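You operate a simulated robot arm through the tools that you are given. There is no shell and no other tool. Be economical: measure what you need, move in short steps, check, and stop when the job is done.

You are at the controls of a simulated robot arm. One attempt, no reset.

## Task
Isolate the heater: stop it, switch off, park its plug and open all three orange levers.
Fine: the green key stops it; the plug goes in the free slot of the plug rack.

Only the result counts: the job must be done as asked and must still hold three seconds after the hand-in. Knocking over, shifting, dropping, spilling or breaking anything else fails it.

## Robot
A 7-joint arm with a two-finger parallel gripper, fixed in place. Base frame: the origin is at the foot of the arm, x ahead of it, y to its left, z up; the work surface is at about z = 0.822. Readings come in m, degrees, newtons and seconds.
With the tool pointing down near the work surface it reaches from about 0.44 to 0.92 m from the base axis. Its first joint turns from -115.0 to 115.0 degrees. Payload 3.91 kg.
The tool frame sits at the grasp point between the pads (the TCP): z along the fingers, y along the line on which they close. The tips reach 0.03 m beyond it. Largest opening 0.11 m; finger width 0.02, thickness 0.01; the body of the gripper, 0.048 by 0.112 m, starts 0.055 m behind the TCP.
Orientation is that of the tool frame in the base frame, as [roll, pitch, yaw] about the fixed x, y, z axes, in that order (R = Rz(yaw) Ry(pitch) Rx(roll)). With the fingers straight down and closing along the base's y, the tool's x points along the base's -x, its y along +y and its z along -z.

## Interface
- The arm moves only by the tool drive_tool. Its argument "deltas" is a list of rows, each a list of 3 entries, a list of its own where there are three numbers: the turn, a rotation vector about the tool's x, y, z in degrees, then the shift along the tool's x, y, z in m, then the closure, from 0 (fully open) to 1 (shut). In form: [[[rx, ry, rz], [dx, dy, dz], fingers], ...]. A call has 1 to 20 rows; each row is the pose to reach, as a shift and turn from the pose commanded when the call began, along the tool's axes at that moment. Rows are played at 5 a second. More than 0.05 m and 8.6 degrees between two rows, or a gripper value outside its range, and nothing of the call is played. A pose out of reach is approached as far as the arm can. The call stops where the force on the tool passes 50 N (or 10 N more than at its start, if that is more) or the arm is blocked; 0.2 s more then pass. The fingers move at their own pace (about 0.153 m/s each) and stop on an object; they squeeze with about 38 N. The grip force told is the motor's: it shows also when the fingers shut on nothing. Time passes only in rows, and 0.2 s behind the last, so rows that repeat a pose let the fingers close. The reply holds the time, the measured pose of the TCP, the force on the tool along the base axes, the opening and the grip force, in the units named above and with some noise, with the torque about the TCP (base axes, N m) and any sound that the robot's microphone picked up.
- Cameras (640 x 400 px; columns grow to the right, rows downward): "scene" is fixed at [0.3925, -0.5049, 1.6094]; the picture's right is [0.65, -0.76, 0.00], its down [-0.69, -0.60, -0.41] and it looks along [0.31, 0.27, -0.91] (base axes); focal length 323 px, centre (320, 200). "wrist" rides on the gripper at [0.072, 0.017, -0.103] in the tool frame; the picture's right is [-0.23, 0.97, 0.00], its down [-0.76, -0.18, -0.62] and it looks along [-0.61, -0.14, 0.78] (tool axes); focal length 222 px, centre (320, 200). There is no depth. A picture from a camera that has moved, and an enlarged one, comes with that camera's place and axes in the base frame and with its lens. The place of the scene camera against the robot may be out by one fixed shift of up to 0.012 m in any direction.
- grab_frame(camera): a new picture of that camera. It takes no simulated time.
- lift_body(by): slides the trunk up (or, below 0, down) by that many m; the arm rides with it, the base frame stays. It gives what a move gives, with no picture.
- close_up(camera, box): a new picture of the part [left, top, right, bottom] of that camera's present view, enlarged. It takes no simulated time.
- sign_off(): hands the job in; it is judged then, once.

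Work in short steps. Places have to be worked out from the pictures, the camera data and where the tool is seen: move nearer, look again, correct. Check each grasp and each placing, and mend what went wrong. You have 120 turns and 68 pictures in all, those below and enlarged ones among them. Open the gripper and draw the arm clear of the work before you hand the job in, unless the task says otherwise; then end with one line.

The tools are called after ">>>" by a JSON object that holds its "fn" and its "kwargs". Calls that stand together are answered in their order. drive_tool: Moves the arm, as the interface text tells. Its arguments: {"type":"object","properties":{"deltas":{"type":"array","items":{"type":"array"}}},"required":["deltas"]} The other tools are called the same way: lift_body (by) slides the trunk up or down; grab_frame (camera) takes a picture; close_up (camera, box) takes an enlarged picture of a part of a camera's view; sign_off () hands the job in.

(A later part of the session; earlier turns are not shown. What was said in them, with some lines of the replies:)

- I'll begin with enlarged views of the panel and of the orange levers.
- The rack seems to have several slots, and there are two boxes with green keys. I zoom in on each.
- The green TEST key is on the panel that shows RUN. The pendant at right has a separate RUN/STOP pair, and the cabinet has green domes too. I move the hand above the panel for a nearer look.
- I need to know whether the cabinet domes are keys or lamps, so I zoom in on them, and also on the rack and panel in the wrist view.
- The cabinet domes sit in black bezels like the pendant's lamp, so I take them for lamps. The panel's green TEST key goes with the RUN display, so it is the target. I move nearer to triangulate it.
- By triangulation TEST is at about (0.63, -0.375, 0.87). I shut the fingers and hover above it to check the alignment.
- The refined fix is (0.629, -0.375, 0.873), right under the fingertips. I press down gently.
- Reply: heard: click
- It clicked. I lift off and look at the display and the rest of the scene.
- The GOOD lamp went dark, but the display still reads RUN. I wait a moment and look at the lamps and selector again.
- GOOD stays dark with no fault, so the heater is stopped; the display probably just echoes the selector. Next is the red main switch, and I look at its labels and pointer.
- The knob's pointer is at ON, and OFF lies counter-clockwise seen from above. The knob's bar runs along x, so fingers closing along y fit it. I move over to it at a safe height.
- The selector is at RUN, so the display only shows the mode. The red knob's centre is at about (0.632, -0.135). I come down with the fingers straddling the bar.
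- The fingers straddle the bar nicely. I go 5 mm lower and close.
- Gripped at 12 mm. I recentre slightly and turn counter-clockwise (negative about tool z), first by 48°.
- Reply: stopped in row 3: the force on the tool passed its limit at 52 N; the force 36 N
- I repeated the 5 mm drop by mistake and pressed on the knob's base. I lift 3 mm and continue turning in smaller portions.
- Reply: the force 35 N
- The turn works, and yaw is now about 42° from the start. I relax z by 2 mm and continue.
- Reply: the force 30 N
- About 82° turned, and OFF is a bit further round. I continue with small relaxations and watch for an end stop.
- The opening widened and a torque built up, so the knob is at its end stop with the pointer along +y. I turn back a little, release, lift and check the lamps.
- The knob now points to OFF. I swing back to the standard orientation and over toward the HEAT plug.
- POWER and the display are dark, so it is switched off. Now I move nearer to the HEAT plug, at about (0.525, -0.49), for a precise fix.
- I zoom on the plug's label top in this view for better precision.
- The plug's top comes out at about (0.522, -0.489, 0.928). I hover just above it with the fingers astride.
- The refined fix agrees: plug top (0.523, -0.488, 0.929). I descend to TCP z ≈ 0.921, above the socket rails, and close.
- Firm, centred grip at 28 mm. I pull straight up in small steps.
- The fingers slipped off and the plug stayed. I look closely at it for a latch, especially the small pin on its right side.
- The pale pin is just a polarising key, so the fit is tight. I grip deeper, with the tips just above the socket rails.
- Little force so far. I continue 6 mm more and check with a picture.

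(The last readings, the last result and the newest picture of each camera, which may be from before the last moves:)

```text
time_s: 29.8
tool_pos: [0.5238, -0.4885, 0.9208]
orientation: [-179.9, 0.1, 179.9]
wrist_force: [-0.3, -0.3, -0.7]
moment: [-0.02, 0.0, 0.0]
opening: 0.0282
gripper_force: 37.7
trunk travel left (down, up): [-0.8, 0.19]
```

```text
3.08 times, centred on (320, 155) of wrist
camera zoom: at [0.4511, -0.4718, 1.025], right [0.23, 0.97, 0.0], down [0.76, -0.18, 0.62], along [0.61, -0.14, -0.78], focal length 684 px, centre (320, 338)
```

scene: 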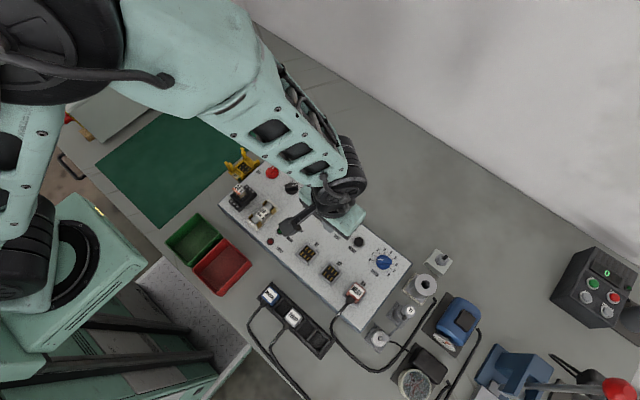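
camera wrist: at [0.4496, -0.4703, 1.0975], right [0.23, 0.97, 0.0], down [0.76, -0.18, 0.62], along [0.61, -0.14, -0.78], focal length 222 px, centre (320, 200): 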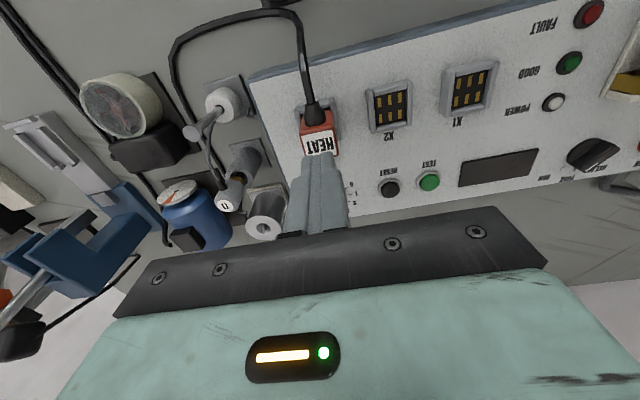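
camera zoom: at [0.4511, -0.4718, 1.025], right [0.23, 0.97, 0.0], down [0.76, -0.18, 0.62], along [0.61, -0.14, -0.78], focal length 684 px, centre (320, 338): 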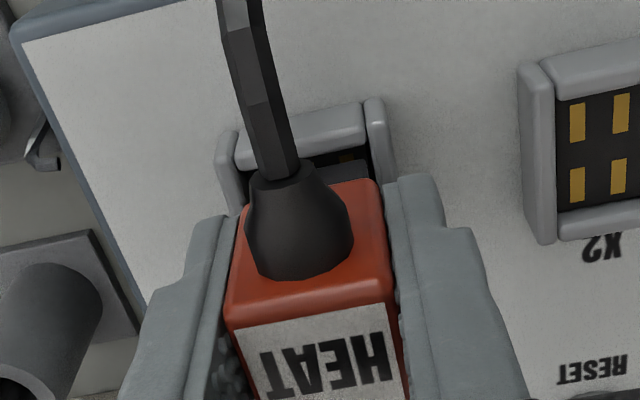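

The plug is rising with the fingers, as the socket contacts now show behind it. I keep lifting slowly.

>>> {"fn": "drive_tool", "kwargs": {"deltas": [[[0, 0, 0], [0, 0, -0.004], 1], [[0, 0, 0], [0, 0, -0.009], 1], [[0, 0, 0], [0, 0, -0.014], 1], [[0, 0, 0], [0, 0, -0.02], 1], [[0, 0, 0], [0, 0, -0.028], 1], [[0, 0, 0], [0, 0, -0.036], 1], [[0, 0, 0], [0, 0, -0.036], 1]]}}

>>> {"fn": "grab_frame", "kwargs": {"camera": "wrist"}}

```text
time_s: 31.4
tool_pos: [0.5224, -0.491, 0.9561]
orientation: [-180.0, 0.0, 179.9]
wrist_force: [0.5, -0.3, -2.4]
moment: [0.0, 0.02, 0.0]
opening: 0.0285
gripper_force: 37.7
trunk travel left (down, up): [-0.8, 0.19]
```

```text
26 pictures are left
camera wrist: at [0.4505, -0.4721, 1.0605], right [0.23, 0.97, 0.0], down [0.76, -0.18, 0.62], along [0.61, -0.14, -0.78], focal length 222 px, centre (320, 200)
```

wrist: 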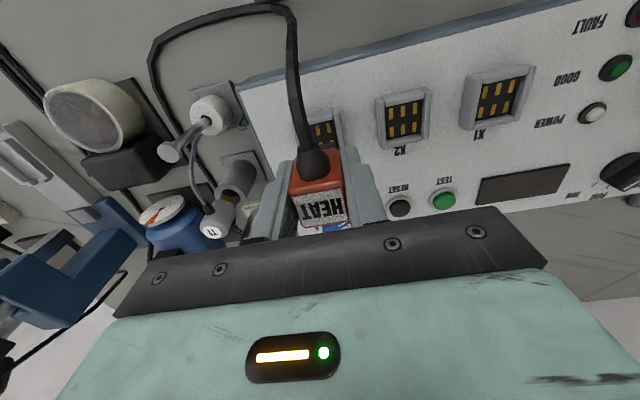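

The plug is out and held. I estimate the end slot's centre at (0.405, -0.489). I lift, carry the plug across above the end slot, and check.

>>> {"fn": "drive_tool", "kwargs": {"deltas": [[[0, 0, 0], [0, 0, -0.02], 1], [[0, 0, 0], [0, 0, -0.04], 1], [[0, 0, 0], [0.02, 0, -0.04], 1], [[0, 0, 0], [0.045, 0, -0.04], 1], [[0, 0, 0], [0.07, 0, -0.04], 1], [[0, 0, 0], [0.095, 0, -0.04], 1], [[0, 0, 0], [0.117, 0, -0.04], 1], [[0, 0, 0], [0.117, 0, -0.04], 1]]}}

>>> {"fn": "grab_frame", "kwargs": {"camera": "wrist"}}

>>> {"fn": "close_up", "kwargs": {"camera": "scene", "box": [240, 260, 400, 380]}}

```text
time_s: 33.2
tool_pos: [0.4074, -0.4886, 0.9971]
orientation: [-179.8, 0.2, -179.9]
wrist_force: [0.2, -0.5, -1.8]
moment: [0.01, -0.01, -0.03]
opening: 0.0286
gripper_force: 37.7
trunk travel left (down, up): [-0.8, 0.19]
```

```text
25 pictures are left
camera wrist: at [0.3337, -0.4714, 1.1012], right [0.23, 0.97, 0.0], down [0.76, -0.18, 0.62], along [0.61, -0.14, -0.78], focal length 222 px, centre (320, 200)
```

wrist: 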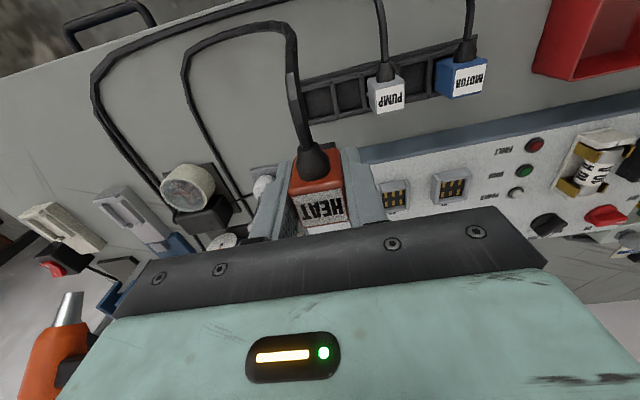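

```text
3.33 times, centred on (320, 320) of scene
camera zoom: at [0.3925, -0.5049, 1.6094], right [0.65, -0.76, 0.0], down [-0.69, -0.6, -0.41], along [0.31, 0.27, -0.91], focal length 1076 px, centre (320, -200)
```

zoom: 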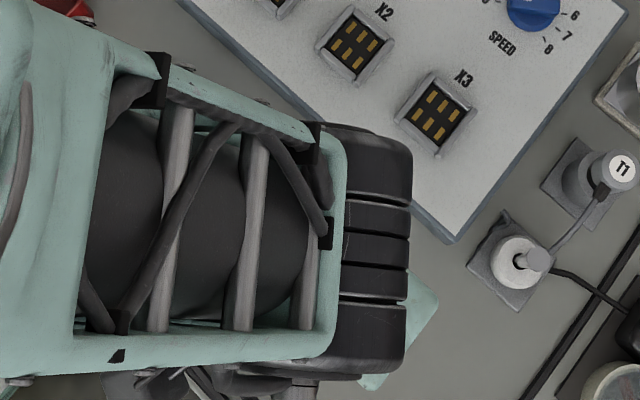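

The scene view is blocked, but the wrist camera sees rack and plug. I zoom in there.

>>> {"fn": "close_up", "kwargs": {"camera": "wrist", "box": [250, 30, 490, 240]}}

```text
1.90 times, centred on (370, 135) of wrist
camera zoom: at [0.3337, -0.4714, 1.1012], right [0.23, 0.97, 0.0], down [0.76, -0.18, 0.62], along [0.61, -0.14, -0.78], focal length 423 px, centre (225, 324)
```

zoom: 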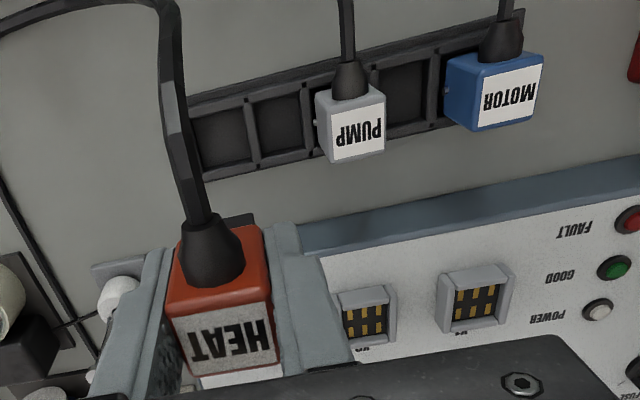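

Rack geometry: slot pitch is about 0.0365 m, and the end slot wants the plug centre at (0.404, -0.490). I lower part-way to TCP z ≈ 0.90 and look.

>>> {"fn": "drive_tool", "kwargs": {"deltas": [[[0, 0, 0], [0.003, -0.002, 0.03], 1], [[0, 0, 0], [0.003, -0.002, 0.06], 1], [[0, 0, 0], [0.003, -0.002, 0.085], 1], [[0, 0, 0], [0.003, -0.002, 0.097], 1], [[0, 0, 0], [0.003, -0.002, 0.097], 1]]}}

>>> {"fn": "close_up", "kwargs": {"camera": "wrist", "box": [200, 50, 440, 240]}}

```text
time_s: 34.4
tool_pos: [0.4053, -0.4919, 0.8997]
orientation: [-179.9, 0.2, -180.0]
wrist_force: [-0.2, 0.2, -0.2]
moment: [0.01, 0.0, -0.01]
opening: 0.0287
gripper_force: 37.9
trunk travel left (down, up): [-0.8, 0.19]
```

```text
2.11 times, centred on (320, 145) of wrist
camera zoom: at [0.3317, -0.4747, 1.0034], right [0.23, 0.97, 0.0], down [0.76, -0.18, 0.62], along [0.61, -0.14, -0.78], focal length 468 px, centre (320, 316)
```

zoom: 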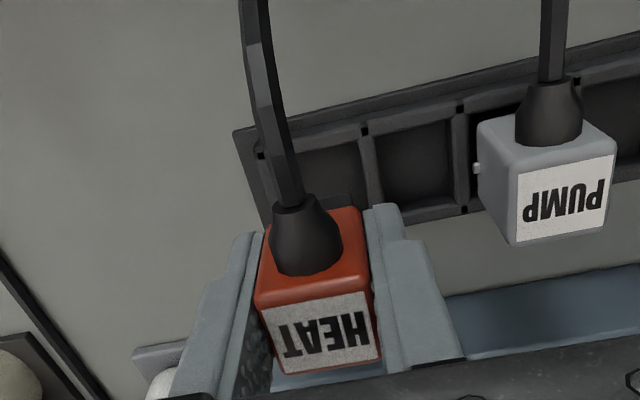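

I now see a dark nub below the red body; it goes into the slot, while the fingertips extend below the body. I lower until just above the rack top and check the alignment.

>>> {"fn": "drive_tool", "kwargs": {"deltas": [[[0, 0, 0], [0.001, 0.001, 0.015], 1], [[0, 0, 0], [0.001, 0.001, 0.025], 1], [[0, 0, 0], [0.001, 0.001, 0.03], 1], [[0, 0, 0], [0.001, 0.001, 0.03], 1]]}}

>>> {"fn": "close_up", "kwargs": {"camera": "wrist", "box": [230, 80, 390, 200]}}

```text
time_s: 35.4
tool_pos: [0.4024, -0.4902, 0.8687]
orientation: [-179.8, 0.0, -179.9]
wrist_force: [0.3, -0.7, -1.3]
moment: [0.0, -0.01, -0.01]
opening: 0.0285
gripper_force: 37.9
trunk travel left (down, up): [-0.8, 0.19]
```

```text
3.33 times, centred on (310, 140) of wrist
camera zoom: at [0.3298, -0.4739, 0.9736], right [0.23, 0.97, 0.0], down [0.76, -0.18, 0.62], along [0.61, -0.14, -0.78], focal length 740 px, centre (353, 400)
```

zoom: 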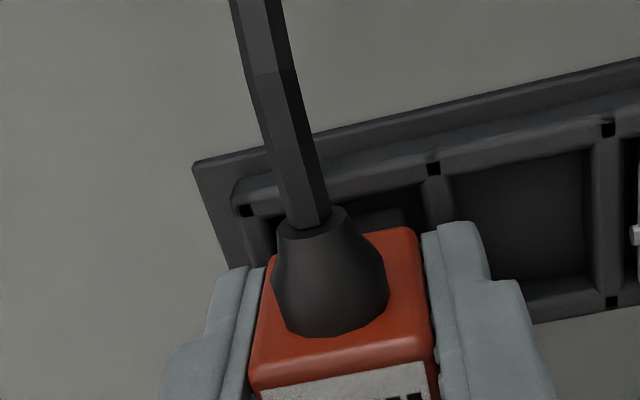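

The nub looks aligned with the end slot. I lower in fine steps until contact.

>>> {"fn": "drive_tool", "kwargs": {"deltas": [[[0, 0, 0], [-0.0015, 0, 0.002], 1], [[0, 0, 0], [-0.0015, 0, 0.004], 1], [[0, 0, 0], [-0.0015, 0, 0.006], 1], [[0, 0, 0], [-0.0015, 0, 0.008], 1]]}}

```text
time_s: 36.4
tool_pos: [0.4048, -0.4914, 0.8655]
orientation: [-179.7, 0.2, -180.0]
wrist_force: [-0.9, 4.4, 42.4]
moment: [1.09, 0.06, 0.03]
opening: 0.0285
gripper_force: 38.6
trunk travel left (down, up): [-0.8, 0.19]
```

Contact is at TCP z 0.8655. The moment shows a fingertip on the divider wall, as expected. I back off 2 mm and ease the fingers open slightly so the plug slides down into the slot between them.

>>> {"fn": "drive_tool", "kwargs": {"deltas": [[[0, 0, 0], [0, 0, -0.006], 1], [[0, 0, 0], [0, 0, -0.006], 0.72], [[0, 0, 0], [0, 0, -0.006], 0.69], [[0, 0, 0], [0, 0, -0.006], 0.69]]}}

>>> {"fn": "close_up", "kwargs": {"camera": "wrist", "box": [230, 80, 390, 200]}}

```text
time_s: 37.4
tool_pos: [0.4036, -0.4905, 0.8674]
orientation: [-179.8, 0.2, -180.0]
wrist_force: [0.5, 0.0, -0.5]
moment: [-0.01, 0.01, 0.0]
opening: 0.0342
gripper_force: 0.2
trunk travel left (down, up): [-0.8, 0.19]
```

```text
3.33 times, centred on (310, 140) of wrist
camera zoom: at [0.3314, -0.4734, 0.9724], right [0.23, 0.97, 0.0], down [0.76, -0.18, 0.62], along [0.61, -0.14, -0.78], focal length 740 px, centre (353, 400)
```

zoom: 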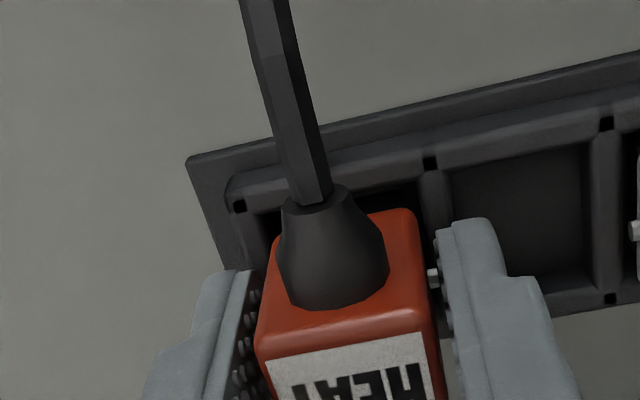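

The plug has dropped into the slot. I open wider, rise, and check how it sits beside PUMP.

>>> {"fn": "drive_tool", "kwargs": {"deltas": [[[0, 0, 0], [0, 0, 0], 0.6], [[0, 0, 0], [0, 0, -0.02], 0.5], [[0, 0, 0], [0, 0, -0.05], 0.5], [[0, 0, 0], [0, 0, -0.08], 0.5], [[0, 0, 0], [0.0, 0, -0.11], 0.5], [[0, 0, 0], [0.0, 0, -0.11], 0.5]]}}

>>> {"fn": "close_up", "kwargs": {"camera": "wrist", "box": [240, 30, 480, 180]}}

```text
time_s: 38.8
tool_pos: [0.4056, -0.4901, 0.9784]
orientation: [-179.8, 0.1, 180.0]
wrist_force: [-0.1, -0.8, -0.2]
moment: [0.0, 0.0, -0.01]
opening: 0.055
gripper_force: 0.2
trunk travel left (down, up): [-0.8, 0.19]
```

```text
2.67 times, centred on (360, 105) of wrist
camera zoom: at [0.3321, -0.4735, 1.083], right [0.23, 0.97, 0.0], down [0.76, -0.18, 0.62], along [0.61, -0.14, -0.78], focal length 592 px, centre (213, 453)
```

zoom: 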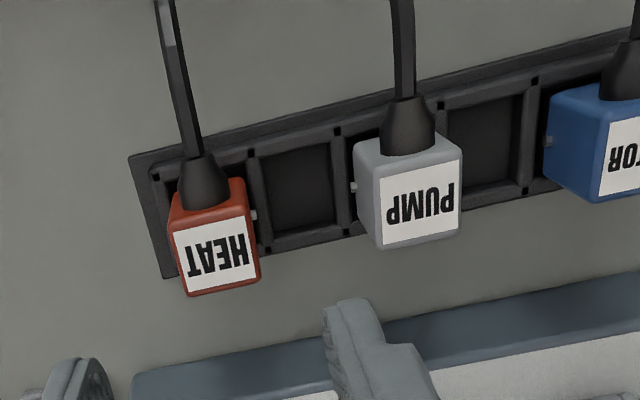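

HEAT sits upright in the end slot. To be sure it is fully seated, I shut the fingers and press its top gently.

>>> {"fn": "drive_tool", "kwargs": {"deltas": [[[0, 0, 0], [-0.002, 0, 0.0], 1], [[0, 0, 0], [-0.002, 0, 0.02], 1], [[0, 0, 0], [-0.002, 0, 0.05], 1], [[0, 0, 0], [-0.002, 0, 0.065], 1], [[0, 0, 0], [-0.002, 0, 0.069], 1], [[0, 0, 0], [-0.002, 0, 0.072], 1]]}}

```text
time_s: 40.2
tool_pos: [0.4071, -0.4905, 0.9067]
orientation: [-179.8, 0.0, 179.9]
wrist_force: [-1.2, 0.9, 5.3]
moment: [0.09, 0.05, 0.0]
opening: 0.0003
gripper_force: 38.0
trunk travel left (down, up): [-0.8, 0.19]
```

Light contact with the top at z ≈ 0.877. I press a few mm more.

>>> {"fn": "drive_tool", "kwargs": {"deltas": [[[0, 0, 0], [0, 0, 0.002], 1], [[0, 0, 0], [0, 0, 0.003], 1], [[0, 0, 0], [0, 0, 0.004], 1]]}}

```text
time_s: 41.0
tool_pos: [0.4066, -0.4914, 0.9063]
orientation: [-179.5, 0.3, 179.9]
wrist_force: [-2.9, 7.8, 33.3]
moment: [0.33, 0.18, -0.05]
opening: 0.0
gripper_force: 37.3
trunk travel left (down, up): [-0.8, 0.19]
stopped in row 3: the force on the tool passed its limit at 52 N (the readings are from after the stop); the commanded pose is now the measured one
```

It is firmly seated. I rise and travel over toward the levers, then check both places.

>>> {"fn": "drive_tool", "kwargs": {"deltas": [[[0, 0, 0], [0, 0, -0.045], 1], [[0, 0, 0], [0, 0, -0.09], 1], [[0, 0, 0], [-0.01, 0.03, -0.13], 1], [[0, 0, 0], [-0.03, 0.07, -0.15], 1], [[0, 0, 0], [-0.05, 0.11, -0.165], 1], [[0, 0, 0], [-0.07, 0.153, -0.165], 1], [[0, 0, 0], [-0.09, 0.196, -0.165], 1], [[0, 0, 0], [-0.11, 0.239, -0.165], 1], [[0, 0, 0], [-0.13, 0.282, -0.165], 1], [[0, 0, 0], [-0.15, 0.325, -0.165], 1], [[0, 0, 0], [-0.17, 0.368, -0.165], 1], [[0, 0, 0], [-0.19, 0.411, -0.165], 1], [[0, 0, 0], [-0.21, 0.454, -0.165], 1], [[0, 0, 0], [-0.225, 0.5, -0.165], 1], [[0, 0, 0], [-0.235, 0.546, -0.165], 1], [[0, 0, 0], [-0.245, 0.592, -0.165], 1], [[0, 0, 0], [-0.25, 0.64, -0.165], 1], [[0, 0, 0], [-0.25, 0.68, -0.165], 1], [[0, 0, 0], [-0.25, 0.68, -0.165], 1]]}}

>>> {"fn": "grab_frame", "kwargs": {"camera": "wrist"}}

>>> {"fn": "close_up", "kwargs": {"camera": "scene", "box": [240, 250, 400, 370]}}

```text
refused: row 3 steps farther than a row can; nothing moved
```

```text
18 pictures are left
camera wrist: at [0.3334, -0.4738, 1.0097], right [0.23, 0.97, -0.01], down [0.76, -0.17, 0.63], along [0.61, -0.15, -0.78], focal length 222 px, centre (320, 200)
```

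wrist: 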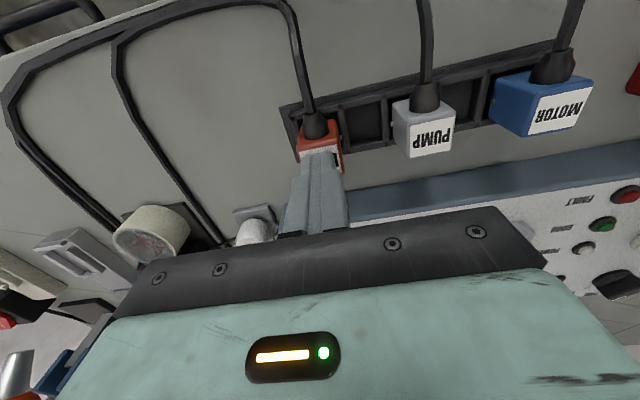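

```text
3.33 times, centred on (320, 310) of scene
camera zoom: at [0.3925, -0.5049, 1.6094], right [0.65, -0.76, 0.0], down [-0.69, -0.6, -0.41], along [0.31, 0.27, -0.91], focal length 1076 px, centre (320, -167)
```

zoom: 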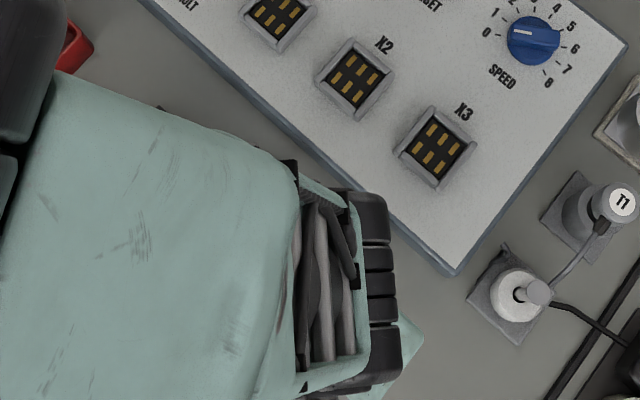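

One row was too long, so I redo the move with smaller steps.

>>> {"fn": "drive_tool", "kwargs": {"deltas": [[[0, 0, 0], [0, 0, -0.045], 1], [[0, 0, 0], [0, 0, -0.09], 1], [[0, 0, 0], [0, 0, -0.13], 1], [[0, 0, 0], [0, 0, -0.165], 1]]}}

>>> {"fn": "drive_tool", "kwargs": {"deltas": [[[0, 0, 0], [-0.016, 0.042, 0], 1], [[0, 0, 0], [-0.032, 0.084, 0], 1], [[0, 0, 0], [-0.048, 0.126, 0], 1], [[0, 0, 0], [-0.064, 0.168, 0], 1], [[0, 0, 0], [-0.08, 0.21, 0], 1], [[0, 0, 0], [-0.096, 0.252, 0], 1], [[0, 0, 0], [-0.112, 0.294, 0], 1], [[0, 0, 0], [-0.128, 0.336, 0], 1], [[0, 0, 0], [-0.144, 0.378, 0], 1], [[0, 0, 0], [-0.16, 0.42, 0], 1], [[0, 0, 0], [-0.176, 0.462, 0], 1], [[0, 0, 0], [-0.192, 0.504, 0], 1], [[0, 0, 0], [-0.208, 0.546, 0], 1], [[0, 0, 0], [-0.224, 0.588, 0], 1], [[0, 0, 0], [-0.24, 0.63, 0], 1], [[0, 0, 0], [-0.256, 0.67, 0], 1], [[0, 0, 0], [-0.256, 0.67, 0], 1]]}}

>>> {"fn": "grab_frame", "kwargs": {"camera": "wrist"}}

>>> {"fn": "close_up", "kwargs": {"camera": "scene", "box": [240, 260, 370, 370]}}

```text
time_s: 42.0
tool_pos: [0.4076, -0.4908, 1.071]
orientation: [-179.7, 0.0, -180.0]
wrist_force: [0.3, -0.3, -1.1]
moment: [0.06, 0.0, 0.01]
opening: 0.0001
gripper_force: 37.3
trunk travel left (down, up): [-0.8, 0.19]
```

```text
time_s: 45.6
tool_pos: [0.6642, 0.1795, 1.0668]
orientation: [-179.5, 0.2, 179.9]
wrist_force: [0.0, 0.7, -0.9]
moment: [0.03, 0.0, 0.01]
opening: 0.0
gripper_force: 37.7
trunk travel left (down, up): [-0.8, 0.19]
```

```text
16 pictures are left
camera wrist: at [0.5915, 0.1954, 1.171], right [0.23, 0.97, -0.01], down [0.76, -0.17, 0.63], along [0.61, -0.15, -0.78], focal length 222 px, centre (320, 200)
```

wrist: 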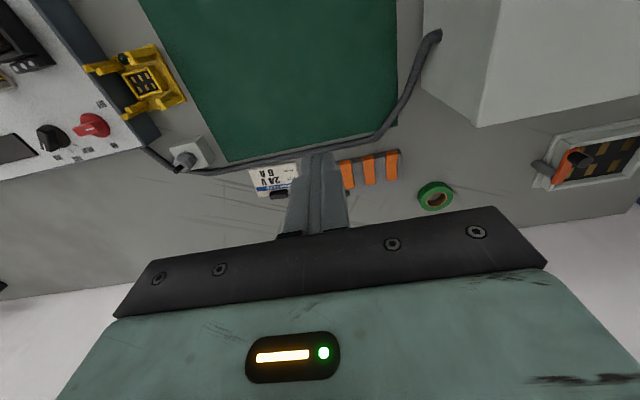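

```text
3.64 times, centred on (305, 315) of scene
camera zoom: at [0.3925, -0.5049, 1.6094], right [0.65, -0.76, 0.0], down [-0.69, -0.6, -0.41], along [0.31, 0.27, -0.91], focal length 1174 px, centre (374, -218)
```

zoom: 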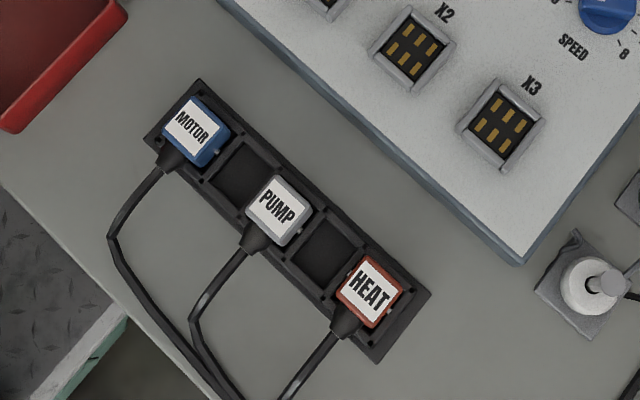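

HEAT is parked in line with the others. Now I zoom in on the lever bank from both cameras.

>>> {"fn": "close_up", "kwargs": {"camera": "scene", "box": [205, 55, 265, 95]}}

>>> {"fn": "close_up", "kwargs": {"camera": "wrist", "box": [320, 130, 420, 210]}}

```text
10.00 times, centred on (235, 75) of scene
camera zoom: at [0.3925, -0.5049, 1.6094], right [0.65, -0.76, 0.0], down [-0.69, -0.6, -0.41], along [0.31, 0.27, -0.91], focal length 3229 px, centre (1170, 1450)
```

zoom: 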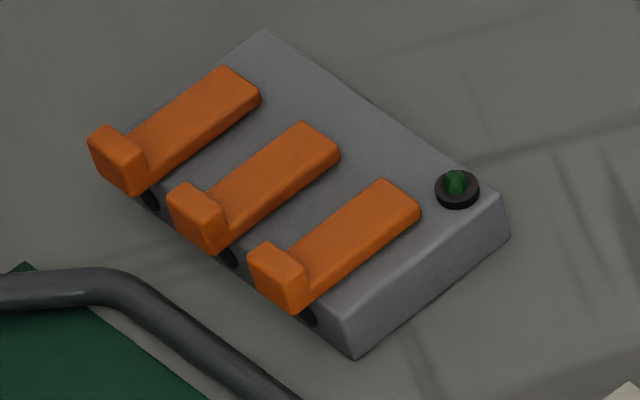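

```text
5.00 times, centred on (370, 170) of wrist
camera zoom: at [0.5915, 0.1954, 1.171], right [0.23, 0.97, -0.01], down [0.76, -0.17, 0.63], along [0.61, -0.15, -0.78], focal length 1111 px, centre (70, 350)
```

zoom: 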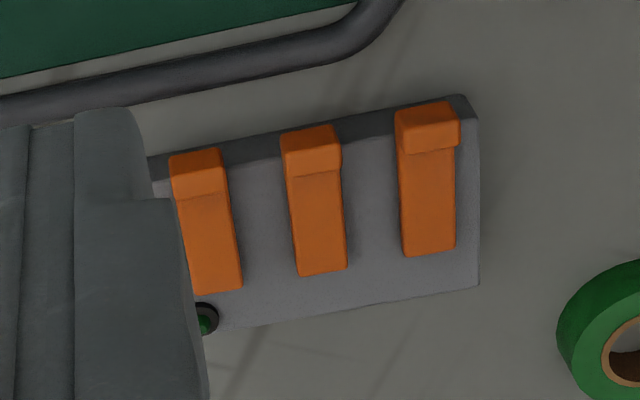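

The lamp on the bank is dark. Knob tips triangulate to y = 0.263, 0.2275 and 0.191, with x ≈ 0.777 and z ≈ 0.856. The levers look hinged at +x, about 0.05 m away. I hover over the first (+y) with a 30 mm opening.

>>> {"fn": "drive_tool", "kwargs": {"deltas": [[[0, 0, 0], [-0.027, 0.021, 0.01], 0.73], [[0, 0, 0], [-0.054, 0.042, 0.03], 0.73], [[0, 0, 0], [-0.081, 0.063, 0.06], 0.73], [[0, 0, 0], [-0.107, 0.0835, 0.09], 0.73], [[0, 0, 0], [-0.107, 0.0835, 0.127], 0.73], [[0, 0, 0], [-0.107, 0.0835, 0.147], 0.73], [[0, 0, 0], [-0.107, 0.0835, 0.147], 0.73]]}}

>>> {"fn": "close_up", "kwargs": {"camera": "wrist", "box": [220, 80, 420, 220]}}

```text
time_s: 47.2
tool_pos: [0.7696, 0.2602, 0.917]
orientation: [-179.6, 0.1, 180.0]
wrist_force: [-0.1, 0.6, -0.1]
moment: [0.0, 0.02, 0.0]
opening: 0.0298
gripper_force: 0.0
trunk travel left (down, up): [-0.8, 0.19]
```

```text
2.86 times, centred on (320, 150) of wrist
camera zoom: at [0.6962, 0.2774, 1.0216], right [0.23, 0.97, -0.01], down [0.76, -0.17, 0.63], along [0.61, -0.15, -0.78], focal length 635 px, centre (320, 343)
```

zoom: 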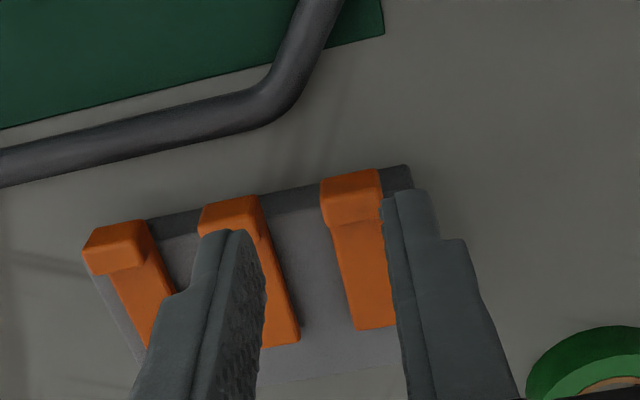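

In this nearer view the first knob is at (0.775, 0.2655). I correct, descend so the tips reach the knob's sides, and close.

>>> {"fn": "drive_tool", "kwargs": {"deltas": [[[0, 0, 0], [-0.002, 0.0053, 0.01], 0.72], [[0, 0, 0], [-0.002, 0.0053, 0.028], 0.72], [[0, 0, 0], [-0.002, 0.0053, 0.041], 0.72], [[0, 0, 0], [-0.002, 0.0053, 0.041], 0.72]]}}

>>> {"fn": "close_up", "kwargs": {"camera": "wrist", "box": [220, 80, 420, 220]}}

```text
time_s: 48.2
tool_pos: [0.7724, 0.2651, 0.8774]
orientation: [-179.6, 0.2, 179.8]
wrist_force: [-0.1, -0.8, -0.7]
moment: [-0.03, 0.0, -0.02]
opening: 0.0306
gripper_force: 0.1
trunk travel left (down, up): [-0.8, 0.19]
```

```text
2.86 times, centred on (320, 150) of wrist
camera zoom: at [0.6993, 0.2825, 0.9812], right [0.23, 0.97, -0.01], down [0.76, -0.17, 0.63], along [0.61, -0.15, -0.78], focal length 635 px, centre (320, 343)
```

zoom: 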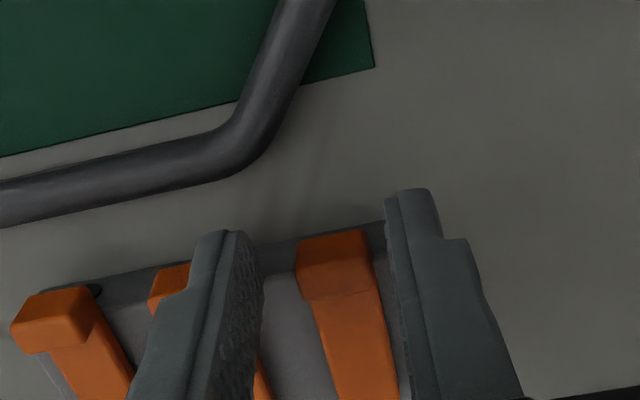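

The fingers straddle the first lever. I close and then lift along an arc about the hinge, starting with a small angle.

>>> {"fn": "drive_tool", "kwargs": {"deltas": [[[0, 0, 0], [0, 0, 0.001], 0.85], [[0, 0, 0], [0, 0, 0.001], 1], [[0, 0, 0], [0, 0, 0.001], 1], [[0, 0, 0], [0, 0, 0.001], 1]]}}

>>> {"fn": "drive_tool", "kwargs": {"deltas": [[[0, 0, 0], [-0.0002, 0, -0.004], 1], [[0, 0, 0], [-0.0008, 0, -0.009], 1], [[0, 0, 0], [-0.002, 0, -0.014], 1]]}}

```text
time_s: 49.2
tool_pos: [0.7727, 0.2659, 0.8755]
orientation: [-179.7, 0.3, 179.9]
wrist_force: [2.1, 7.9, 6.0]
moment: [0.26, -0.35, 0.07]
opening: 0.018
gripper_force: 45.0
trunk travel left (down, up): [-0.8, 0.19]
```

```text
time_s: 50.0
tool_pos: [0.7742, 0.2667, 0.8877]
orientation: [-179.5, -0.2, 180.0]
wrist_force: [-1.9, 12.2, -22.5]
moment: [0.33, 1.28, 0.06]
opening: 0.0181
gripper_force: 44.8
trunk travel left (down, up): [-0.8, 0.19]
```

The lever is following (grip 18 mm, some resistance). I continue along the arc.

>>> {"fn": "drive_tool", "kwargs": {"deltas": [[[0, 0, 0], [-0.0023, 0, -0.0063], 1], [[0, 0, 0], [-0.0056, 0, -0.0125], 1], [[0, 0, 0], [-0.0097, 0, -0.0181], 1]]}}

>>> {"fn": "close_up", "kwargs": {"camera": "wrist", "box": [220, 80, 420, 220]}}

```text
time_s: 50.8
tool_pos: [0.7895, 0.2639, 0.9127]
orientation: [-179.6, 0.6, 179.9]
wrist_force: [0.0, -0.2, -0.6]
moment: [-0.04, -0.01, 0.0]
opening: 0.0
gripper_force: 37.2
trunk travel left (down, up): [-0.8, 0.19]
```

```text
2.86 times, centred on (320, 150) of wrist
camera zoom: at [0.7153, 0.2818, 1.0154], right [0.23, 0.97, 0.0], down [0.75, -0.18, 0.63], along [0.61, -0.15, -0.77], focal length 635 px, centre (320, 343)
```

zoom: 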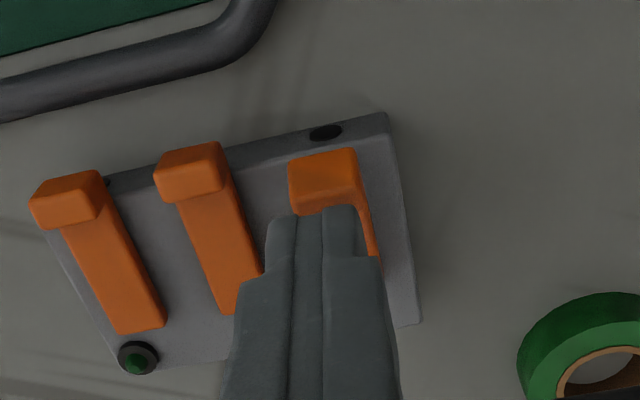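

It slipped off, but lever 1 stays partly raised (about 22°). I open, rise a little and read the pose before gripping deeper.

>>> {"fn": "drive_tool", "kwargs": {"deltas": [[[0, 0, 0], [0, 0, -0.01], 1], [[0, 0, 0], [0.008, 0, -0.01], 0.72], [[0, 0, 0], [0.0145, 0, -0.01], 0.72], [[0, 0, 0], [0.0145, 0, -0.01], 0.72]]}}

```text
time_s: 51.8
tool_pos: [0.7704, 0.2673, 0.9189]
orientation: [-179.6, 0.2, 179.9]
wrist_force: [0.6, 0.4, -0.6]
moment: [-0.01, 0.01, -0.05]
opening: 0.0306
gripper_force: 0.1
trunk travel left (down, up): [-0.8, 0.19]
```

I descend 46 mm here to take the raised knob deep between the pads, and close.

>>> {"fn": "drive_tool", "kwargs": {"deltas": [[[0, 0, 0], [0, -0.0005, 0.02], 0.72], [[0, 0, 0], [0, -0.0005, 0.038], 0.72], [[0, 0, 0], [0, -0.0005, 0.046], 0.72], [[0, 0, 0], [0, -0.0005, 0.046], 0.85], [[0, 0, 0], [0, -0.0005, 0.046], 1], [[0, 0, 0], [0, -0.0005, 0.046], 1], [[0, 0, 0], [0, -0.0005, 0.046], 1]]}}

>>> {"fn": "close_up", "kwargs": {"camera": "wrist", "box": [220, 80, 420, 220]}}

```text
time_s: 53.4
tool_pos: [0.7713, 0.2659, 0.8714]
orientation: [-179.7, 0.2, 180.0]
wrist_force: [3.9, 15.7, 0.6]
moment: [0.22, -0.08, 0.13]
opening: 0.0175
gripper_force: 44.7
trunk travel left (down, up): [-0.8, 0.19]
```

```text
2.86 times, centred on (320, 150) of wrist
camera zoom: at [0.6974, 0.2839, 0.9758], right [0.23, 0.97, 0.0], down [0.76, -0.17, 0.63], along [0.61, -0.15, -0.78], focal length 635 px, centre (320, 343)
```

zoom: 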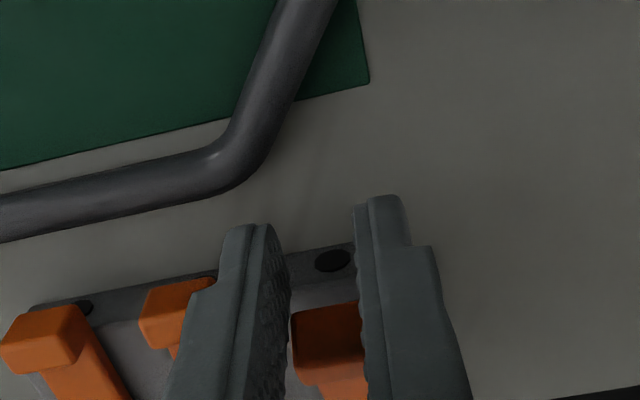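

Good deep grip. I follow the arc on from here, in small rows, relaxing y slightly.

>>> {"fn": "drive_tool", "kwargs": {"deltas": [[[0, 0, 0], [-0.0015, 0.0012, -0.003], 1], [[0, 0, 0], [-0.0031, 0.0012, -0.0063], 1], [[0, 0, 0], [-0.005, 0.0012, -0.0093], 1], [[0, 0, 0], [-0.007, 0.0012, -0.0121], 1], [[0, 0, 0], [-0.0093, 0.0012, -0.0147], 1], [[0, 0, 0], [-0.0116, 0.0012, -0.0172], 1]]}}

```text
time_s: 54.8
tool_pos: [0.7774, 0.2678, 0.8864]
orientation: [-179.5, -0.3, 179.9]
wrist_force: [-32.4, 2.3, -13.0]
moment: [-0.07, 2.02, 0.37]
opening: 0.0176
gripper_force: 44.8
trunk travel left (down, up): [-0.8, 0.19]
```

The x-force shows the true angle lags my arc, so I bias more upward and continue.

>>> {"fn": "drive_tool", "kwargs": {"deltas": [[[0, 0, 0], [0.002, 0, -0.003], 1], [[0, 0, 0], [0.0005, 0, -0.006], 1], [[0, 0, 0], [-0.002, 0, -0.009], 1], [[0, 0, 0], [-0.006, 0, -0.0125], 1]]}}

```text
time_s: 55.8
tool_pos: [0.7877, 0.2674, 0.9014]
orientation: [-179.4, 0.1, 179.8]
wrist_force: [-22.5, 0.4, -14.0]
moment: [0.26, 1.81, 0.08]
opening: 0.0175
gripper_force: 45.0
trunk travel left (down, up): [-0.8, 0.19]
```

The lever is at about 47° by the path travelled. I continue to about 85°.

>>> {"fn": "drive_tool", "kwargs": {"deltas": [[[0, 0, 0], [-0.004, 0, -0.004], 1], [[0, 0, 0], [-0.008, 0, -0.007], 1], [[0, 0, 0], [-0.012, 0, -0.0095], 1], [[0, 0, 0], [-0.016, 0, -0.0115], 1], [[0, 0, 0], [-0.02, 0, -0.013], 1], [[0, 0, 0], [-0.025, 0, -0.0143], 1], [[0, 0, 0], [-0.03, 0, -0.015], 1]]}}

>>> {"fn": "close_up", "kwargs": {"camera": "wrist", "box": [200, 70, 440, 230]}}

```text
time_s: 57.3
tool_pos: [0.8072, 0.2666, 0.9135]
orientation: [-179.3, -1.0, 180.0]
wrist_force: [-13.7, -3.0, 7.0]
moment: [0.17, -0.68, -0.02]
opening: 0.0172
gripper_force: 45.0
trunk travel left (down, up): [-0.8, 0.19]
stopped in row 7: the force on the tool passed its limit at 54 N (the readings are from after the stop); the commanded pose is now the measured one
```

```text
2.50 times, centred on (320, 150) of wrist
camera zoom: at [0.7362, 0.285, 1.0187], right [0.23, 0.97, -0.02], down [0.77, -0.17, 0.61], along [0.59, -0.15, -0.79], focal length 555 px, centre (320, 325)
```

zoom: 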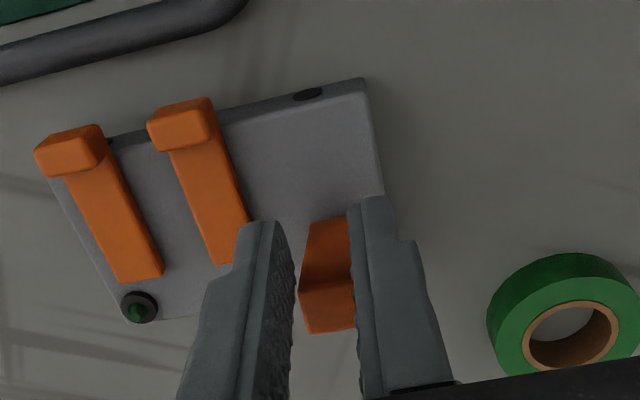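

Lever 1 stands nearly upright against its end stop. I release it, rise, and hover over lever 2.

>>> {"fn": "drive_tool", "kwargs": {"deltas": [[[0, 0, 0], [0, 0, 0], 0.8], [[0, 0, 0], [0, 0, 0], 0.76], [[0, 0, 0], [0, 0, -0.02], 0.76], [[0.7, -1, 0], [0, 0, -0.05], 0.76], [[0.7, -1, 0], [0.02, -0.02, -0.05], 0.76], [[0.7, -1, 0], [0.037, -0.035, -0.05], 0.76], [[0.7, -1, 0], [0.037, -0.035, -0.015], 0.76], [[0.7, -1, 0], [0.037, -0.035, -0.015], 0.76]]}}

>>> {"fn": "close_up", "kwargs": {"camera": "wrist", "box": [200, 70, 440, 230]}}

```text
time_s: 59.1
tool_pos: [0.7715, 0.231, 0.9274]
orientation: [-178.5, 0.1, -180.0]
wrist_force: [0.1, -0.3, -0.2]
moment: [-0.01, -0.02, -0.01]
opening: 0.0263
gripper_force: 0.1
trunk travel left (down, up): [-0.8, 0.19]
```

```text
2.50 times, centred on (320, 150) of wrist
camera zoom: at [0.6986, 0.2503, 1.0306], right [0.23, 0.97, -0.02], down [0.76, -0.16, 0.63], along [0.61, -0.16, -0.78], focal length 555 px, centre (320, 325)
```

zoom: 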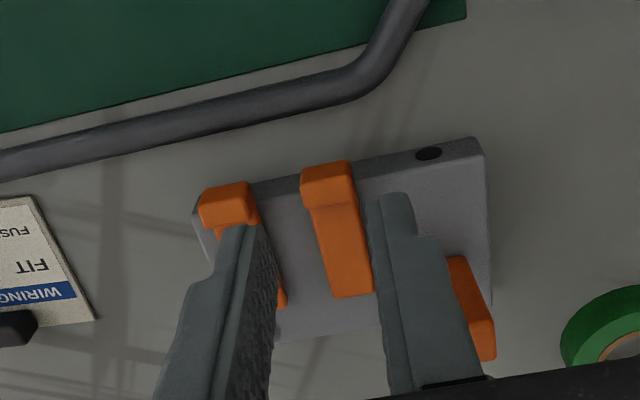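

Lever 2's knob is at y ≈ 0.2305, under the hand. I correct the small roll first, then descend with the fingers in front of the block's edge.

>>> {"fn": "drive_tool", "kwargs": {"deltas": [[[-1.5, 0, 0], [0.003, -0.0005, 0], 0.76], [[-1.5, 0, 0], [0.003, -0.0005, 0], 0.76]]}}

```text
time_s: 59.7
tool_pos: [0.7681, 0.2309, 0.9281]
orientation: [179.9, 0.0, -180.0]
wrist_force: [-0.3, 0.1, -0.2]
moment: [-0.04, -0.02, 0.0]
opening: 0.0267
gripper_force: 0.0
trunk travel left (down, up): [-0.8, 0.19]
```

Upright again. I descend and close on lever 2.

>>> {"fn": "drive_tool", "kwargs": {"deltas": [[[0, 0, 0], [0, 0, 0.025], 0.76], [[0, 0, 0], [0, 0, 0.045], 0.76], [[0, 0, 0], [0, 0, 0.059], 0.76], [[0, 0, 0], [0, 0, 0.059], 0.85], [[0, 0, 0], [0, 0, 0.059], 1], [[0, 0, 0], [0, 0, 0.059], 1], [[0, 0, 0], [0, 0, 0.059], 1]]}}

```text
time_s: 61.3
tool_pos: [0.7699, 0.2299, 0.8683]
orientation: [180.0, 0.1, 179.9]
wrist_force: [-0.9, -15.2, 0.8]
moment: [-0.31, 0.0, -0.12]
opening: 0.0174
gripper_force: 44.7
trunk travel left (down, up): [-0.8, 0.19]
```

Gripped at 17.4 mm. I lift along the arc in small rows, up to 40°.

>>> {"fn": "drive_tool", "kwargs": {"deltas": [[[0, 0, 0], [-0.0001, -0.0012, -0.0046], 1], [[0, 0, 0], [-0.0008, -0.0012, -0.0092], 1], [[0, 0, 0], [-0.0018, -0.0012, -0.0137], 1], [[0, 0, 0], [-0.0032, -0.0012, -0.0181], 1], [[0, 0, 0], [-0.005, -0.0012, -0.0224], 1], [[0, 0, 0], [-0.0071, -0.0012, -0.0265], 1]]}}

```text
time_s: 62.7
tool_pos: [0.7735, 0.2295, 0.8934]
orientation: [-180.0, -0.1, 179.9]
wrist_force: [-5.4, -8.1, -22.6]
moment: [-0.19, 1.46, -0.09]
opening: 0.0177
gripper_force: 45.5
trunk travel left (down, up): [-0.8, 0.19]
```

Lever 2 is up about 28°, still held. To avoid slipping I regrip deeper, then continue.

>>> {"fn": "drive_tool", "kwargs": {"deltas": [[[0, 0, 0], [0, 0, 0], 0.78], [[0, 0, 0], [0, 0, 0], 0.76], [[0, 0, 0], [0.001, 0, 0.013], 0.76], [[0, 0, 0], [0.001, 0, 0.013], 0.85], [[0, 0, 0], [0.001, 0, 0.013], 1], [[0, 0, 0], [0.001, 0, 0.013], 1], [[0, 0, 0], [0.001, 0, 0.013], 1]]}}

>>> {"fn": "drive_tool", "kwargs": {"deltas": [[[0, 0, 0], [-0.001, 0, -0.004], 1], [[0, 0, 0], [-0.003, 0, -0.008], 1], [[0, 0, 0], [-0.006, 0, -0.012], 1], [[0, 0, 0], [-0.009, 0, -0.0155], 1]]}}

```text
time_s: 64.3
tool_pos: [0.7754, 0.23, 0.8833]
orientation: [179.9, 0.2, -179.9]
wrist_force: [-1.4, 1.0, 5.2]
moment: [-0.07, -0.22, -0.02]
opening: 0.0177
gripper_force: 45.1
trunk travel left (down, up): [-0.8, 0.19]
```

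```text
time_s: 65.3
tool_pos: [0.7821, 0.2295, 0.897]
orientation: [-179.9, -0.2, -179.9]
wrist_force: [-15.2, -5.8, -17.4]
moment: [0.0, 1.59, -0.06]
opening: 0.0176
gripper_force: 45.7
trunk travel left (down, up): [-0.8, 0.19]
```

Holding well at about 45°. I continue to the end stop as with lever 1.

>>> {"fn": "drive_tool", "kwargs": {"deltas": [[[0, 0, 0], [-0.003, 0, -0.004], 1], [[0, 0, 0], [-0.007, 0, -0.0075], 1], [[0, 0, 0], [-0.011, 0, -0.0105], 1], [[0, 0, 0], [-0.015, 0, -0.013], 1], [[0, 0, 0], [-0.019, 0, -0.015], 1], [[0, 0, 0], [-0.023, 0, -0.0165], 1], [[0, 0, 0], [-0.027, 0, -0.0175], 1], [[0, 0, 0], [-0.031, 0, -0.018], 1], [[0, 0, 0], [-0.035, 0, -0.0182], 1]]}}

```text
time_s: 67.3
tool_pos: [0.8171, 0.23, 0.9182]
orientation: [-180.0, 0.0, -180.0]
wrist_force: [-23.9, -7.2, 4.7]
moment: [-0.17, 1.68, 0.01]
opening: 0.0175
gripper_force: 45.1
trunk travel left (down, up): [-0.8, 0.19]
```

I push a little further to find the stop.

>>> {"fn": "drive_tool", "kwargs": {"deltas": [[[0, 0, 0], [-0.004, 0, 0], 1], [[0, 0, 0], [-0.008, 0, 0.0005], 1], [[0, 0, 0], [-0.012, 0, 0.001], 1]]}}

>>> {"fn": "close_up", "kwargs": {"camera": "wrist", "box": [200, 70, 440, 230]}}

```text
time_s: 68.1
tool_pos: [0.8301, 0.2303, 0.9197]
orientation: [-180.0, 0.2, 179.9]
wrist_force: [-27.7, -12.5, 26.7]
moment: [-0.5, 2.12, 0.05]
opening: 0.0176
gripper_force: 45.0
trunk travel left (down, up): [-0.8, 0.19]
```

```text
2.50 times, centred on (320, 150) of wrist
camera zoom: at [0.7559, 0.2464, 1.0237], right [0.23, 0.97, 0.0], down [0.76, -0.18, 0.62], along [0.61, -0.14, -0.78], focal length 555 px, centre (320, 325)
```

zoom: 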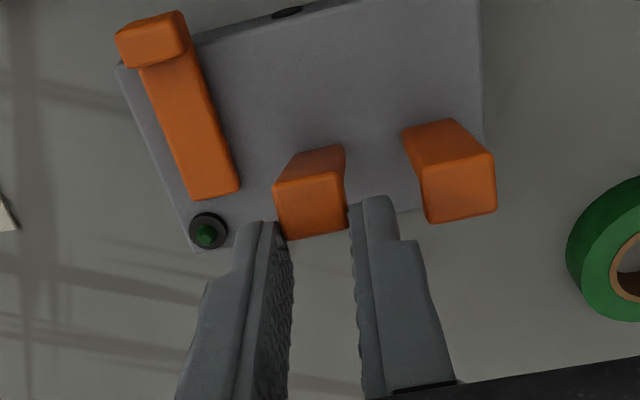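

Levers 1 and 2 both stand upright. I release, rise and move over lever 3.

>>> {"fn": "drive_tool", "kwargs": {"deltas": [[[0, 0, 0], [0.002, 0, 0], 0.8], [[0, 0, 0], [0.002, 0, 0], 0.75], [[0, 0, 0], [0.002, 0, -0.025], 0.75], [[0, 0, 0], [0.002, 0, -0.055], 0.76], [[0, 0, 0], [0.025, -0.015, -0.055], 0.76], [[0, 0, 0], [0.045, -0.03, -0.055], 0.76], [[0, 0, 0], [0.061, -0.035, -0.04], 0.76], [[0, 0, 0], [0.061, -0.035, -0.01], 0.76], [[0, 0, 0], [0.061, -0.035, -0.01], 0.76]]}}

>>> {"fn": "close_up", "kwargs": {"camera": "wrist", "box": [200, 70, 440, 230]}}

```text
time_s: 70.1
tool_pos: [0.77, 0.1965, 0.9265]
orientation: [179.9, 0.1, 180.0]
wrist_force: [0.7, -0.2, 0.0]
moment: [0.03, 0.0, 0.05]
opening: 0.0265
gripper_force: 0.1
trunk travel left (down, up): [-0.8, 0.19]
```

```text
2.50 times, centred on (320, 150) of wrist
camera zoom: at [0.6971, 0.2129, 1.0304], right [0.23, 0.97, 0.0], down [0.76, -0.18, 0.62], along [0.61, -0.14, -0.78], focal length 555 px, centre (320, 325)
```

zoom: 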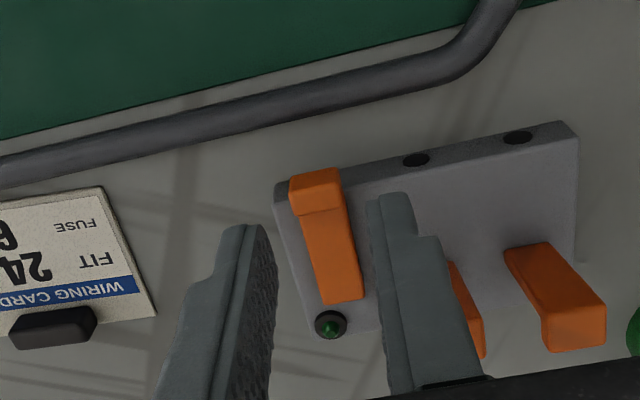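

Knob 3 is at y ≈ 0.194. I shift, descend and close.

>>> {"fn": "drive_tool", "kwargs": {"deltas": [[[0, 0, 0], [0.001, -0.0025, 0.025], 0.76], [[0, 0, 0], [0.001, -0.0025, 0.045], 0.76], [[0, 0, 0], [0.001, -0.0025, 0.058], 0.76], [[0, 0, 0], [0.001, -0.0025, 0.058], 0.85], [[0, 0, 0], [0.001, -0.0025, 0.058], 1], [[0, 0, 0], [0.001, -0.0025, 0.058], 1], [[0, 0, 0], [0.001, -0.0025, 0.058], 1]]}}

>>> {"fn": "drive_tool", "kwargs": {"deltas": [[[0, 0, 0], [-0.0001, 0, -0.0046], 1], [[0, 0, 0], [-0.0008, 0, -0.0092], 1], [[0, 0, 0], [-0.0018, 0, -0.0137], 1], [[0, 0, 0], [-0.0032, 0, -0.0181], 1], [[0, 0, 0], [-0.005, 0, -0.0224], 1], [[0, 0, 0], [-0.0071, 0, -0.0265], 1]]}}

```text
time_s: 71.7
tool_pos: [0.7685, 0.1925, 0.8676]
orientation: [180.0, 0.2, 179.9]
wrist_force: [0.9, 2.2, 4.3]
moment: [0.03, -0.08, 0.02]
opening: 0.0181
gripper_force: 44.8
trunk travel left (down, up): [-0.8, 0.19]
```

```text
time_s: 73.1
tool_pos: [0.7746, 0.1923, 0.8947]
orientation: [-180.0, -0.1, -179.9]
wrist_force: [-16.8, 0.0, -16.0]
moment: [0.02, 1.66, -0.01]
opening: 0.0174
gripper_force: 44.6
trunk travel left (down, up): [-0.8, 0.19]
```

Same behaviour as lever 2. I regrip deeper and carry on up.

>>> {"fn": "drive_tool", "kwargs": {"deltas": [[[0, 0, 0], [0, 0, 0], 0.78], [[0, 0, 0], [0, 0, 0], 0.76], [[0, 0, 0], [0.001, 0, 0.013], 0.76], [[0, 0, 0], [0.001, 0, 0.013], 0.85], [[0, 0, 0], [0.001, 0, 0.013], 1], [[0, 0, 0], [0.001, 0, 0.013], 1], [[0, 0, 0], [0.001, 0, 0.013], 1]]}}

>>> {"fn": "drive_tool", "kwargs": {"deltas": [[[0, 0, 0], [-0.001, 0, -0.004], 1], [[0, 0, 0], [-0.003, 0, -0.008], 1], [[0, 0, 0], [-0.006, 0, -0.012], 1], [[0, 0, 0], [-0.009, 0, -0.0155], 1], [[0, 0, 0], [-0.012, 0, -0.0195], 1], [[0, 0, 0], [-0.016, 0, -0.023], 1], [[0, 0, 0], [-0.02, 0, -0.026], 1], [[0, 0, 0], [-0.024, 0, -0.0285], 1], [[0, 0, 0], [-0.028, 0, -0.0305], 1], [[0, 0, 0], [-0.032, 0, -0.032], 1], [[0, 0, 0], [-0.036, 0, -0.033], 1], [[0, 0, 0], [-0.04, 0, -0.0335], 1], [[0, 0, 0], [-0.044, 0, -0.0337], 1]]}}

```text
time_s: 74.7
tool_pos: [0.7755, 0.193, 0.8815]
orientation: [179.9, 0.3, 179.9]
wrist_force: [1.6, 2.1, 3.2]
moment: [-0.04, -0.22, 0.0]
opening: 0.0178
gripper_force: 45.2
trunk travel left (down, up): [-0.8, 0.19]
```

```text
time_s: 77.5
tool_pos: [0.8178, 0.1918, 0.9164]
orientation: [-180.0, -0.1, -179.9]
wrist_force: [-24.0, -2.1, 2.8]
moment: [-0.06, 1.73, 0.0]
opening: 0.0178
gripper_force: 45.0
trunk travel left (down, up): [-0.8, 0.19]
```

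I push further toward the stop as with lever 2, then release and rise clear.

>>> {"fn": "drive_tool", "kwargs": {"deltas": [[[0, 0, 0], [-0.004, 0, 0], 1], [[0, 0, 0], [-0.008, 0, 0.0005], 1], [[0, 0, 0], [-0.012, 0, 0.001], 1]]}}

>>> {"fn": "drive_tool", "kwargs": {"deltas": [[[0, 0, 0], [0.002, 0, 0], 0.8], [[0, 0, 0], [0.002, 0, 0], 0.72], [[0, 0, 0], [0.002, 0, -0.025], 0.72], [[0, 0, 0], [0.002, 0, -0.055], 0.72], [[0, 0, 0], [0.025, -0.015, -0.09], 0.5], [[0, 0, 0], [0.06, -0.03, -0.11], 0.5], [[0, 0, 0], [0.1, -0.05, -0.12], 0.5], [[0, 0, 0], [0.14, -0.07, -0.13], 0.5], [[0, 0, 0], [0.14, -0.07, -0.13], 0.5]]}}

>>> {"fn": "close_up", "kwargs": {"camera": "scene", "box": [200, 50, 270, 100]}}

```text
time_s: 78.3
tool_pos: [0.83, 0.1941, 0.9169]
orientation: [-180.0, 0.3, 180.0]
wrist_force: [-21.2, -4.1, 15.0]
moment: [-0.09, 1.61, 0.04]
opening: 0.0177
gripper_force: 45.2
trunk travel left (down, up): [-0.8, 0.19]
```

```text
time_s: 80.3
tool_pos: [0.6911, 0.1217, 1.043]
orientation: [179.9, 0.1, -180.0]
wrist_force: [-0.4, -0.9, -1.1]
moment: [-0.02, 0.01, 0.02]
opening: 0.0551
gripper_force: 0.0
trunk travel left (down, up): [-0.8, 0.19]
```

```text
8.00 times, centred on (235, 75) of scene
camera zoom: at [0.3925, -0.5049, 1.6094], right [0.65, -0.76, 0.0], down [-0.69, -0.6, -0.41], along [0.31, 0.27, -0.91], focal length 2584 px, centre (1000, 1200)
```

zoom: 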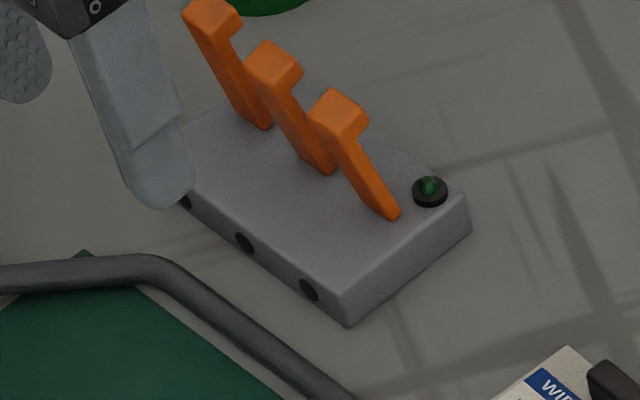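

All three levers stand open. I draw the arm back to a clear spot and take one sharper look to compare their angles.

>>> {"fn": "drive_tool", "kwargs": {"deltas": [[[0, 0, 0], [0.04, -0.02, -0.02], 0.2], [[0, 0, 0], [0.08, -0.04, -0.04], 0], [[0, 0, 0], [0.12, -0.06, -0.05], 0], [[0, 0, 0], [0.14, -0.1, -0.05], 0], [[0, 0, 0], [0.14, -0.14, -0.05], 0], [[0, 0, 0], [0.14, -0.16, -0.05], 0], [[0, 0, 0], [0.14, -0.16, -0.05], 0]]}}

>>> {"fn": "close_up", "kwargs": {"camera": "scene", "box": [210, 40, 260, 90]}}

>>> {"fn": "grab_frame", "kwargs": {"camera": "scene"}}

```text
time_s: 81.9
tool_pos: [0.5515, -0.0384, 1.0942]
orientation: [179.9, 0.1, 180.0]
wrist_force: [-0.3, -0.2, -0.2]
moment: [-0.01, 0.02, -0.01]
opening: 0.11
gripper_force: 0.2
trunk travel left (down, up): [-0.8, 0.19]
```

```text
8.00 times, centred on (235, 65) of scene
camera zoom: at [0.3925, -0.5049, 1.6094], right [0.65, -0.76, 0.0], down [-0.69, -0.6, -0.41], along [0.31, 0.27, -0.91], focal length 2584 px, centre (1000, 1280)
```

zoom: 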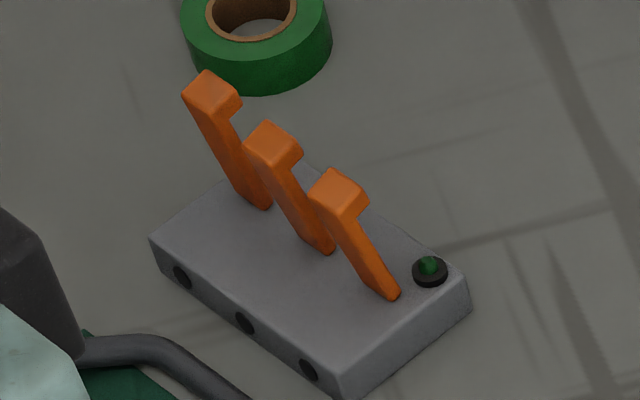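

```text
2 pictures are left
```

scene: 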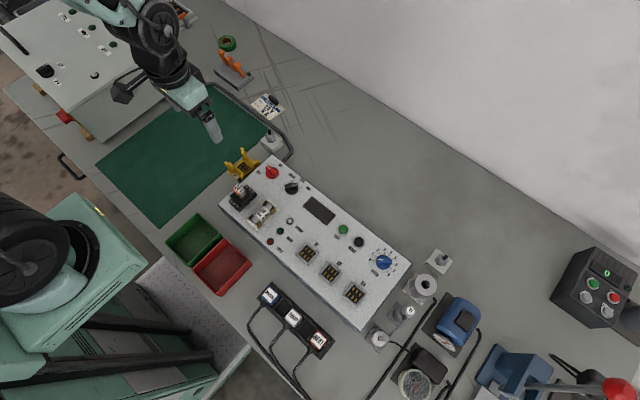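

All three levers stand open at the same angle. The panel is dark, HEAT is parked, and the arm is clear with its gripper open, so I hand in.

>>> {"fn": "sign_off", "kwargs": {}}

```text
The job is handed in.
```

The heater is isolated and the job is handed in: stopped with the green TEST key (the GOOD lamp went out), main switch at OFF, HEAT plug in the end slot of the rack (two other slots were also empty), all three orange levers open.
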